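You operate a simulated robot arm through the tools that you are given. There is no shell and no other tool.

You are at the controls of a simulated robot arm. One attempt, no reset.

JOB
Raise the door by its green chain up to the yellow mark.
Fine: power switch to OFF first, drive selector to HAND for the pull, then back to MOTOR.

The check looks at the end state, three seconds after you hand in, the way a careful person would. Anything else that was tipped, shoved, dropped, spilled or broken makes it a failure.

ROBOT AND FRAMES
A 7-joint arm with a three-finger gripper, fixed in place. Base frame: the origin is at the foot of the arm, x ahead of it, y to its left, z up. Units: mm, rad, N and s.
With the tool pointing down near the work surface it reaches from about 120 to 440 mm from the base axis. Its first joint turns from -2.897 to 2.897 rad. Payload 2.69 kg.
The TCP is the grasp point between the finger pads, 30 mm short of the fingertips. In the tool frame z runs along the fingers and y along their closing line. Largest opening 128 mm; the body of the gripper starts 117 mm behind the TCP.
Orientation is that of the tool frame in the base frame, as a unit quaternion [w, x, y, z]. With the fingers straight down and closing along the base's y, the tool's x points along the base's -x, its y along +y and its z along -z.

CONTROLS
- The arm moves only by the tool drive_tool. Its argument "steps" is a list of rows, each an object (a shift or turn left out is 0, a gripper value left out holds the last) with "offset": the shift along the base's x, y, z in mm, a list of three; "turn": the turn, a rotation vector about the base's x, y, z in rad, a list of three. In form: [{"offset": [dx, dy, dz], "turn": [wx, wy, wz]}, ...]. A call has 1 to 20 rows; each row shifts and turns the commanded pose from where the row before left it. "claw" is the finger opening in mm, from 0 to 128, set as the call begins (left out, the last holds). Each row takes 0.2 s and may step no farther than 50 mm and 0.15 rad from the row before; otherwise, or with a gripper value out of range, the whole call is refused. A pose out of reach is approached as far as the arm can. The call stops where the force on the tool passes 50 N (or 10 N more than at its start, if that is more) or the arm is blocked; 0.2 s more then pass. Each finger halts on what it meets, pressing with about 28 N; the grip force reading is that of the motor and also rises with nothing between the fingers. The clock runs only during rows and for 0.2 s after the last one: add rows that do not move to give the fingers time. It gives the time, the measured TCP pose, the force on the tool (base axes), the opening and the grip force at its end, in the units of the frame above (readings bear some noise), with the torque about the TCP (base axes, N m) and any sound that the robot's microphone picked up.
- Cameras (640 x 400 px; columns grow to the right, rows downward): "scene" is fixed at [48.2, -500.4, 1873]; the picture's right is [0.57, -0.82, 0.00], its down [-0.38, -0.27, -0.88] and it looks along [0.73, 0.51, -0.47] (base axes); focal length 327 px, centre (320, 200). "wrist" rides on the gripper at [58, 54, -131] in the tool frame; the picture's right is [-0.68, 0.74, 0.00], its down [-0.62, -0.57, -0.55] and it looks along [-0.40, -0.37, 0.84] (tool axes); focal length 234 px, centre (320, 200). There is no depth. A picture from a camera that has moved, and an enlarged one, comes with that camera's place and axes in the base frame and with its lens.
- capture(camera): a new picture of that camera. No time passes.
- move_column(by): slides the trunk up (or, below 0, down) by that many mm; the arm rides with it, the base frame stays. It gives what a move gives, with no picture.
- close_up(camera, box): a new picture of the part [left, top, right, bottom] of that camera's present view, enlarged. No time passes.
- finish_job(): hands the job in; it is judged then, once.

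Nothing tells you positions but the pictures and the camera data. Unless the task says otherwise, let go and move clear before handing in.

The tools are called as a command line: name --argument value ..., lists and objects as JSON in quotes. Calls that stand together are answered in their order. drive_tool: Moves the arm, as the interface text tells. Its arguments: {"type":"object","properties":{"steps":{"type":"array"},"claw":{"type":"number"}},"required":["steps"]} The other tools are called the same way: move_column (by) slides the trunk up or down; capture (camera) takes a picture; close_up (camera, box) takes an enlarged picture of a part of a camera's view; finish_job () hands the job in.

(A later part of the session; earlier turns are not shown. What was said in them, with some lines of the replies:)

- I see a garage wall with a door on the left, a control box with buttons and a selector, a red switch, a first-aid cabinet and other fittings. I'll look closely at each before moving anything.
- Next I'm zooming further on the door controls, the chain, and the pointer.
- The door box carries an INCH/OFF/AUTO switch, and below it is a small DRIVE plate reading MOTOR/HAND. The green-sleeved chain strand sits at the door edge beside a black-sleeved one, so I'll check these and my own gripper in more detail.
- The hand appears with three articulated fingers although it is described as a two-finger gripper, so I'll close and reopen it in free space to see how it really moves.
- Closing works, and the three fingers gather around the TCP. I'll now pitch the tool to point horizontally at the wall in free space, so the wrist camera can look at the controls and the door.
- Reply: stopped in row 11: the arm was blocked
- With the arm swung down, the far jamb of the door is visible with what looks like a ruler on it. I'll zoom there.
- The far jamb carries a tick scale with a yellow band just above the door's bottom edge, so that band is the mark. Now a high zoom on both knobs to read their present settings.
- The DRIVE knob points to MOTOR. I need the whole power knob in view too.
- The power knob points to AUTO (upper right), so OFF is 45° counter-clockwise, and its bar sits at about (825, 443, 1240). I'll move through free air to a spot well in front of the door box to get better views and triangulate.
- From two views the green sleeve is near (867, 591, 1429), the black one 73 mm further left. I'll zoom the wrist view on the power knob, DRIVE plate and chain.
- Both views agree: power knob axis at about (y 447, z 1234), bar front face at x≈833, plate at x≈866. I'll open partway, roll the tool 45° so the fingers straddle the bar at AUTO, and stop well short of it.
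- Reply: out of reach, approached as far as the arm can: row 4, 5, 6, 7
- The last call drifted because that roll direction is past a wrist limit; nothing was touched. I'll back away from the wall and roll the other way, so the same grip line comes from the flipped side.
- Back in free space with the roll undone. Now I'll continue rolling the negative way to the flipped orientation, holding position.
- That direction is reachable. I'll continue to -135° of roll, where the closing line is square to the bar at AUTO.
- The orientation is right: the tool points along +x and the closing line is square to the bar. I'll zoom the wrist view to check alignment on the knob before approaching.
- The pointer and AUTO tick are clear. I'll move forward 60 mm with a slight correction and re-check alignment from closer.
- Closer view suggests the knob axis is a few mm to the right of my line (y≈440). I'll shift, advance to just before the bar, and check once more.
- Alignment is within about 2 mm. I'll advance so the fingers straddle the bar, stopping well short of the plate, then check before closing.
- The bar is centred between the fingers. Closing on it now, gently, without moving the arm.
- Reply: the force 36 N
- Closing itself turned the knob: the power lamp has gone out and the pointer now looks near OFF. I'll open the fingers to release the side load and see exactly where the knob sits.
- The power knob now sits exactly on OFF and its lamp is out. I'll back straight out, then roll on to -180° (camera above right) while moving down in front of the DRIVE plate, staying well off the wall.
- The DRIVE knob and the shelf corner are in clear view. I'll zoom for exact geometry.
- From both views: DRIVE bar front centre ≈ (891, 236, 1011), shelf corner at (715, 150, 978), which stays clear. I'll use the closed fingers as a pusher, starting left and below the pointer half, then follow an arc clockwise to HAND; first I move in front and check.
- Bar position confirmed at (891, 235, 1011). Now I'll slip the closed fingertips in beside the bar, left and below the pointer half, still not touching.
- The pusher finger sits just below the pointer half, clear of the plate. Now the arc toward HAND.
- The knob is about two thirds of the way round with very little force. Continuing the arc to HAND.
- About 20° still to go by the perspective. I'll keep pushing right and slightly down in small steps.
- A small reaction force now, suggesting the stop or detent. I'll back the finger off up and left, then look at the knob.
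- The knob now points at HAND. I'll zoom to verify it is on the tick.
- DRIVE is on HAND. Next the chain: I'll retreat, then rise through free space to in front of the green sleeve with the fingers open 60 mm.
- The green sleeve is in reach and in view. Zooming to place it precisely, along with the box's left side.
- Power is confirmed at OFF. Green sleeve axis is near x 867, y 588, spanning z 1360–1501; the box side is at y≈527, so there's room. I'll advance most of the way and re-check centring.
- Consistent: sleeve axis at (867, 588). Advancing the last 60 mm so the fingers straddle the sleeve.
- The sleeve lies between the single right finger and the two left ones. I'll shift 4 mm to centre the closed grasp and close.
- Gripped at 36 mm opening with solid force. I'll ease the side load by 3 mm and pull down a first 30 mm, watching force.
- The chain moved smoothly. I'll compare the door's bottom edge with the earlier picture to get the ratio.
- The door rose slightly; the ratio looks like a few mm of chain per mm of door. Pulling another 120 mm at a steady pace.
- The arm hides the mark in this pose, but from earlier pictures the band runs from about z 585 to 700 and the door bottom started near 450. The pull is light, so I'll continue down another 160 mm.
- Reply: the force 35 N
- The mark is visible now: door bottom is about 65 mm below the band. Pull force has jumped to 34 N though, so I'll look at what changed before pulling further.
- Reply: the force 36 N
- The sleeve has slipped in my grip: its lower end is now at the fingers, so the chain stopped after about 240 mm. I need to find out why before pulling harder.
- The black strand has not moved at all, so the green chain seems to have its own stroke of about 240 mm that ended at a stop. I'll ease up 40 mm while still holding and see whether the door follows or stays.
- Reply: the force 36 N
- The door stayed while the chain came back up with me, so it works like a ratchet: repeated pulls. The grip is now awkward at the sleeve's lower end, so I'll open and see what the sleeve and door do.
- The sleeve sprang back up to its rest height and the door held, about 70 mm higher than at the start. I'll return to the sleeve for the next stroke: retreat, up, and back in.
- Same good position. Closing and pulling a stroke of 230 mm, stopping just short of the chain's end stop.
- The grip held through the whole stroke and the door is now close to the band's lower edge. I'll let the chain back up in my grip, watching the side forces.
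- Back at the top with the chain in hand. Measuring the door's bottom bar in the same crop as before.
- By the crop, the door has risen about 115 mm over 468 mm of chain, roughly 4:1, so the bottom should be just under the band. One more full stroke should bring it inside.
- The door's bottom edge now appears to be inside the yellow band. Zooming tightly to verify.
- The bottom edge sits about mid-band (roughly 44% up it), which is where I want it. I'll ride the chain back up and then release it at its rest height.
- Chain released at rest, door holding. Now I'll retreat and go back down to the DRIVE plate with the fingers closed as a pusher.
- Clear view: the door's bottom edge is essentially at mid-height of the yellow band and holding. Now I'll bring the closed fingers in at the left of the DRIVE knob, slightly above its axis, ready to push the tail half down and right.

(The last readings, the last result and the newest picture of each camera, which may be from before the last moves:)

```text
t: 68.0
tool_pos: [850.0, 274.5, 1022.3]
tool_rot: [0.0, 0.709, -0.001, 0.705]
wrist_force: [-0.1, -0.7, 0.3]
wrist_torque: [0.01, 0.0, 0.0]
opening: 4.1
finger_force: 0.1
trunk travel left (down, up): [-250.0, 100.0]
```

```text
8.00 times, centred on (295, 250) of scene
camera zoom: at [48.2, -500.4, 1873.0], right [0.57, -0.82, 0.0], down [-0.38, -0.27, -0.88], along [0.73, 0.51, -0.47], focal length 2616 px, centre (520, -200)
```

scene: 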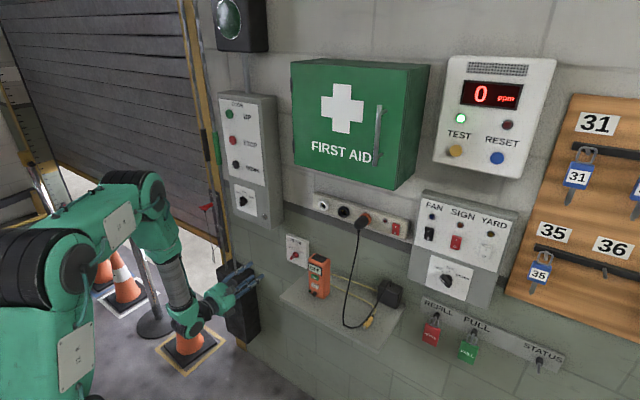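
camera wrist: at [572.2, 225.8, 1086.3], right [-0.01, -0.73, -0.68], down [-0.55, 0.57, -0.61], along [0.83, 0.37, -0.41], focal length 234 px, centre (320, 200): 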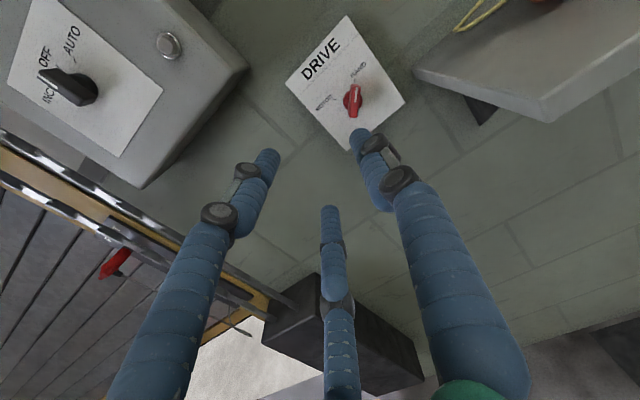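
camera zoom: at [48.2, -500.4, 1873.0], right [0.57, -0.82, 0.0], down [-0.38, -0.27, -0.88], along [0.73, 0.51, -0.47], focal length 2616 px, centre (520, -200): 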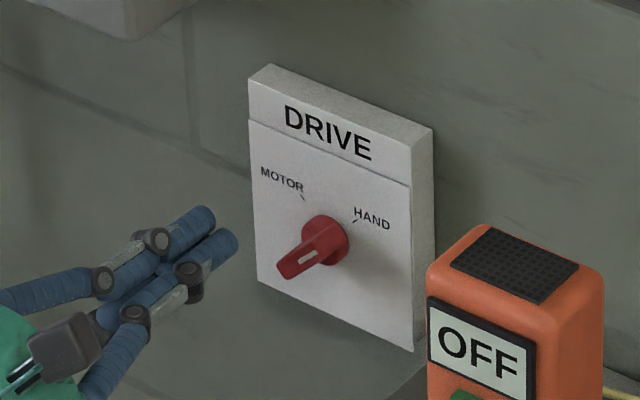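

The knob is still at HAND and the pusher is clear on its left. Advancing 26 mm alongside the bar, then the mirrored arc back toward MOTOR.

drive_tool --steps '[{"offset": [9, 0, 0]}, {"offset": [9, 0, 0]}, {"offset": [8, 0, 0]}, {"offset": [0, 0, 0]}, {"offset": [0, -7.3, -4.5]}, {"offset": [0, -2.3, -7.5]}, {"offset": [0, -1.1, -6.3]}, {"offset": [0, -3.2, -5.5]}, {"offset": [0, -4.9, -4.1]}, {"offset": [0, 0, 0]}]'

close_up --camera "wrist" --box '[260, 70, 420, 230]'

close_up --camera "scene" --box '[265, 225, 325, 275]'

```text
t: 70.2
tool_pos: [874.9, 253.9, 992.7]
tool_rot: [-0.001, 0.709, 0.0, 0.705]
wrist_force: [-1.2, 2.8, -2.1]
wrist_torque: [-0.01, 0.06, 0.06]
opening: 3.6
finger_force: 0.0
trunk travel left (down, up): [-250.0, 100.0]
```

```text
2.50 times, centred on (340, 150) of wrist
camera zoom: at [745.4, 200.1, 1053.4], right [-0.01, -0.74, -0.68], down [-0.55, 0.57, -0.61], along [0.83, 0.37, -0.41], focal length 585 px, centre (270, 325)
```

zoom: 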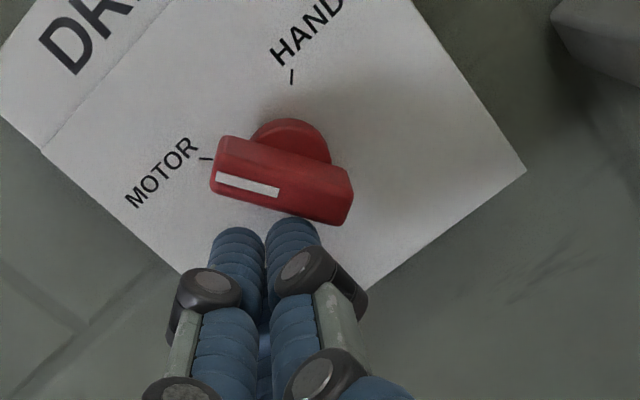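

```text
8.00 times, centred on (295, 250) of scene
camera zoom: at [48.2, -500.4, 1873.0], right [0.57, -0.82, 0.0], down [-0.38, -0.27, -0.88], along [0.73, 0.51, -0.47], focal length 2616 px, centre (520, -200)
```

zoom: 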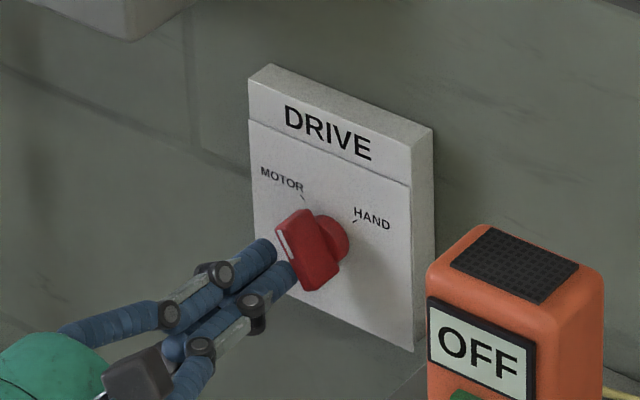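

Knob is about 15° short of MOTOR. Continuing the arc.

drive_tool --steps '[{"offset": [0, -5, -2]}, {"offset": [0, -4, -0.5]}, {"offset": [0, 0, 0]}]'

close_up --camera "wrist" --box '[260, 70, 420, 230]'

close_up --camera "scene" --box '[265, 225, 325, 275]'

```text
t: 71.0
tool_pos: [875.9, 246.9, 988.1]
tool_rot: [-0.001, 0.71, 0.0, 0.704]
wrist_force: [-0.5, 29.9, -15.6]
wrist_torque: [0.04, 0.52, 0.51]
opening: 4.9
finger_force: 0.5
trunk travel left (down, up): [-250.0, 100.0]
```

```text
2.50 times, centred on (340, 150) of wrist
camera zoom: at [745.6, 193.8, 1050.0], right [0.0, -0.74, -0.68], down [-0.56, 0.56, -0.61], along [0.83, 0.37, -0.41], focal length 585 px, centre (270, 325)
```

zoom: 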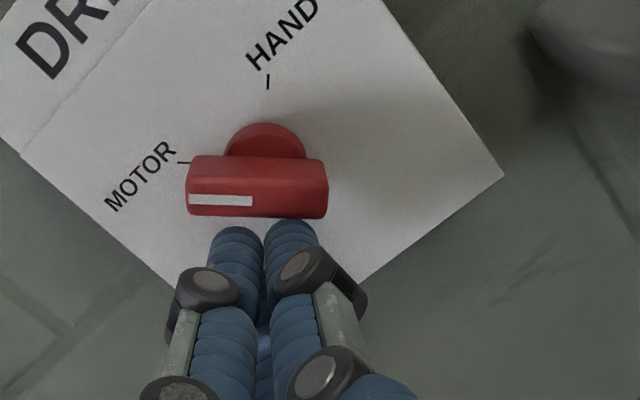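

```text
8.00 times, centred on (295, 250) of scene
camera zoom: at [48.2, -500.4, 1873.0], right [0.57, -0.82, 0.0], down [-0.38, -0.27, -0.88], along [0.73, 0.51, -0.47], focal length 2616 px, centre (520, -200)
```

zoom: 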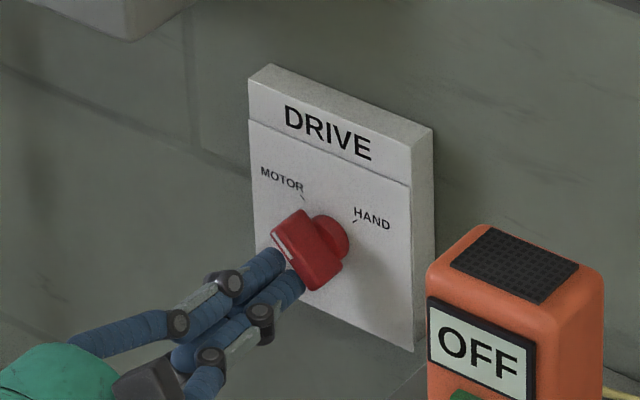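

The knob has reached MOTOR and is against its stop (30 N). Backing the finger away, down-left, then out.

drive_tool --steps '[{"offset": [0, 8, -3]}, {"offset": [0, 12, -2]}, {"offset": [-15, 12, 0]}, {"offset": [-25, 5, 5]}, {"offset": [-40, 0, 10]}, {"offset": [0, 0, 0]}]'

close_up --camera "wrist" --box '[260, 40, 420, 200]'

close_up --camera "scene" --box '[280, 235, 312, 265]'

close_up --camera "scene" --box '[34, 152, 74, 182]'

```text
t: 72.4
tool_pos: [793.7, 281.2, 1003.8]
tool_rot: [-0.001, 0.709, 0.0, 0.705]
wrist_force: [0.1, -0.8, -1.0]
wrist_torque: [0.02, 0.04, 0.01]
opening: 4.2
finger_force: 0.0
trunk travel left (down, up): [-250.0, 100.0]
```

```text
2.50 times, centred on (340, 120) of wrist
camera zoom: at [664.0, 227.3, 1063.7], right [0.0, -0.73, -0.68], down [-0.55, 0.57, -0.61], along [0.83, 0.37, -0.41], focal length 585 px, centre (270, 400)
```

zoom: 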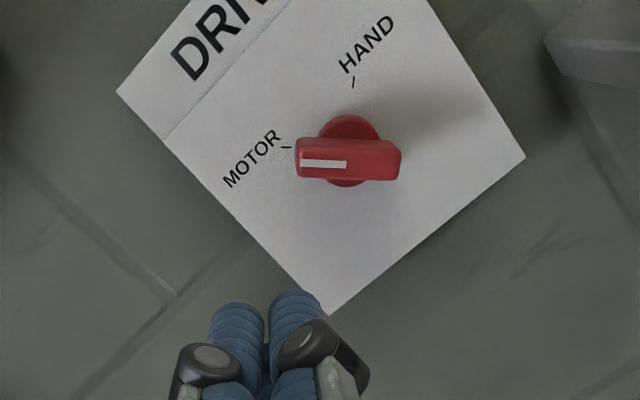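

```text
13.33 times, centred on (296, 250) of scene
camera zoom: at [48.2, -500.4, 1873.0], right [0.57, -0.82, 0.0], down [-0.38, -0.27, -0.88], along [0.73, 0.51, -0.47], focal length 4359 px, centre (640, -467)
```

zoom: 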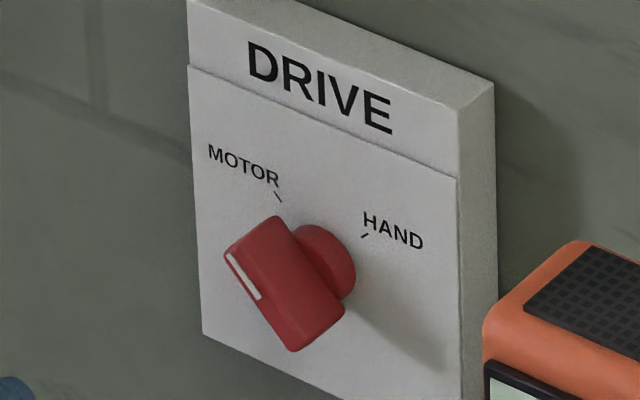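

```text
13.33 times, centred on (54, 167) of scene
camera zoom: at [48.2, -500.4, 1873.0], right [0.57, -0.82, 0.0], down [-0.38, -0.27, -0.88], along [0.73, 0.51, -0.47], focal length 4359 px, centre (3867, 640)
```

zoom: 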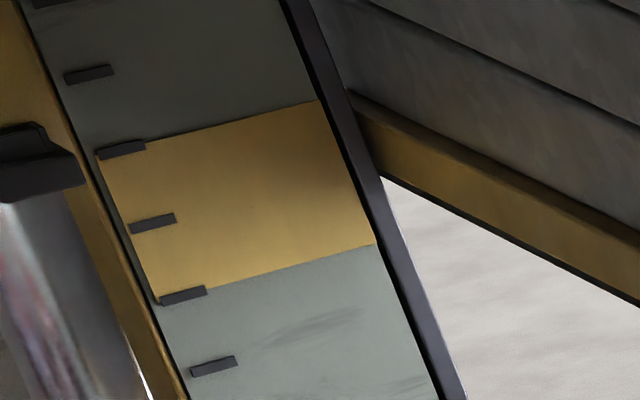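

DRIVE is exactly back on MOTOR, and the door still sits mid-band. I'll move well clear and do a final look over everything.

drive_tool --steps '[{"offset": [-45, 0, 0]}, {"offset": [-45, 0, 10]}, {"offset": [-45, 5, 20]}, {"offset": [-40, 10, 20]}, {"offset": [0, 0, 0]}, {"offset": [0, 0, 0]}]'

capture --camera "scene"

close_up --camera "scene" --box '[180, 80, 320, 290]'

close_up --camera "scene" --box '[232, 190, 264, 210]'

close_up --camera "scene" --box '[0, 110, 120, 210]'

```text
t: 73.8
tool_pos: [621.9, 298.3, 1051.7]
tool_rot: [-0.001, 0.71, 0.0, 0.704]
wrist_force: [0.3, 0.5, 0.9]
wrist_torque: [0.0, -0.04, 0.01]
opening: 4.2
finger_force: 0.1
trunk travel left (down, up): [-250.0, 100.0]
```

```text
taken
```

scene: 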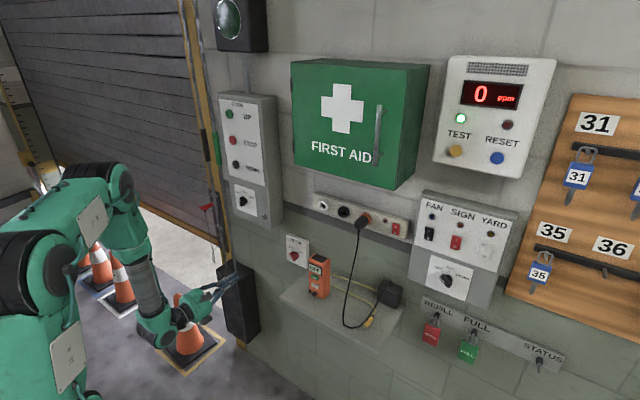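

```text
1.90 times, centred on (250, 185) of scene
camera zoom: at [48.2, -500.4, 1873.0], right [0.57, -0.82, 0.0], down [-0.38, -0.27, -0.88], along [0.73, 0.51, -0.47], focal length 623 px, centre (453, 229)
```

zoom: 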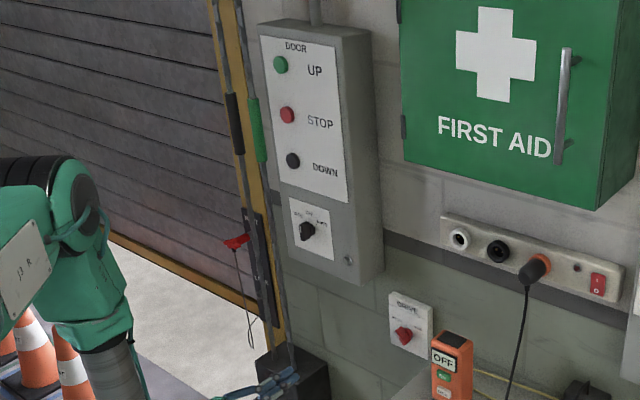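

```text
16.00 times, centred on (248, 200) of scene
camera zoom: at [48.2, -500.4, 1873.0], right [0.57, -0.82, 0.0], down [-0.38, -0.27, -0.88], along [0.73, 0.51, -0.47], focal length 5231 px, centre (1472, 200)
```

zoom: 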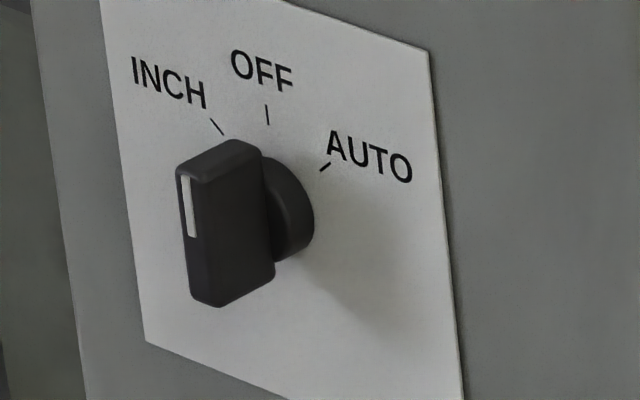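

```text
4.00 times, centred on (60, 160) of scene
camera zoom: at [48.2, -500.4, 1873.0], right [0.57, -0.82, 0.0], down [-0.38, -0.27, -0.88], along [0.73, 0.51, -0.47], focal length 1308 px, centre (1360, 360)
```

zoom: 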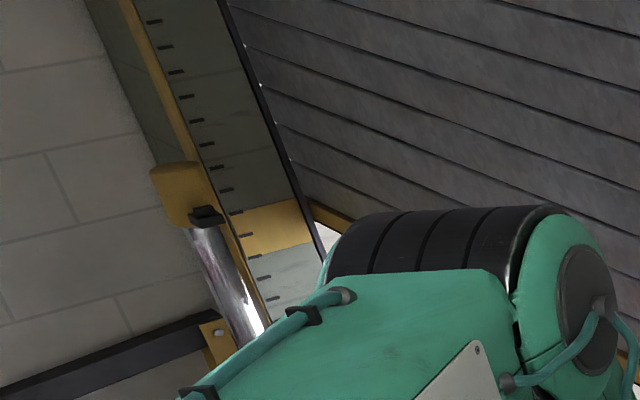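

Everything checks out: power knob on OFF, DRIVE on MOTOR, the door's bottom edge holding mid-way in the yellow band, the chain at rest, and the arm clear with nothing else disturbed. Handing in.

finish_job

```text
The job is handed in.
```

The door is raised, with its bottom edge about halfway up the yellow band on the far jamb. It held there when I let go of the chain and again after DRIVE went back to MOTOR.

- **Power switch:** on OFF. I took this to be the INCH/OFF/AUTO knob on the door box; its white lamp went out when it turned. I left it OFF, since you didn't ask for it back on.
- **Drive selector:** set to HAND for the pull, and now back on MOTOR.
- **Chain:** the green chain works like a ratchet with a stroke of about 240 mm, so I pulled it three times. On the first pull I hit its end stop and the sleeve slipped in my grip. When I let go, the chain sprang back up to its rest height; the door stayed put.
- **Other items:** I saw nothing else tipped, moved or damaged. The arm has let go and is clear of the wall.

The power knob turned to OFF as my fingers closed on its bar, before I had started to turn it. It landed on the OFF mark.
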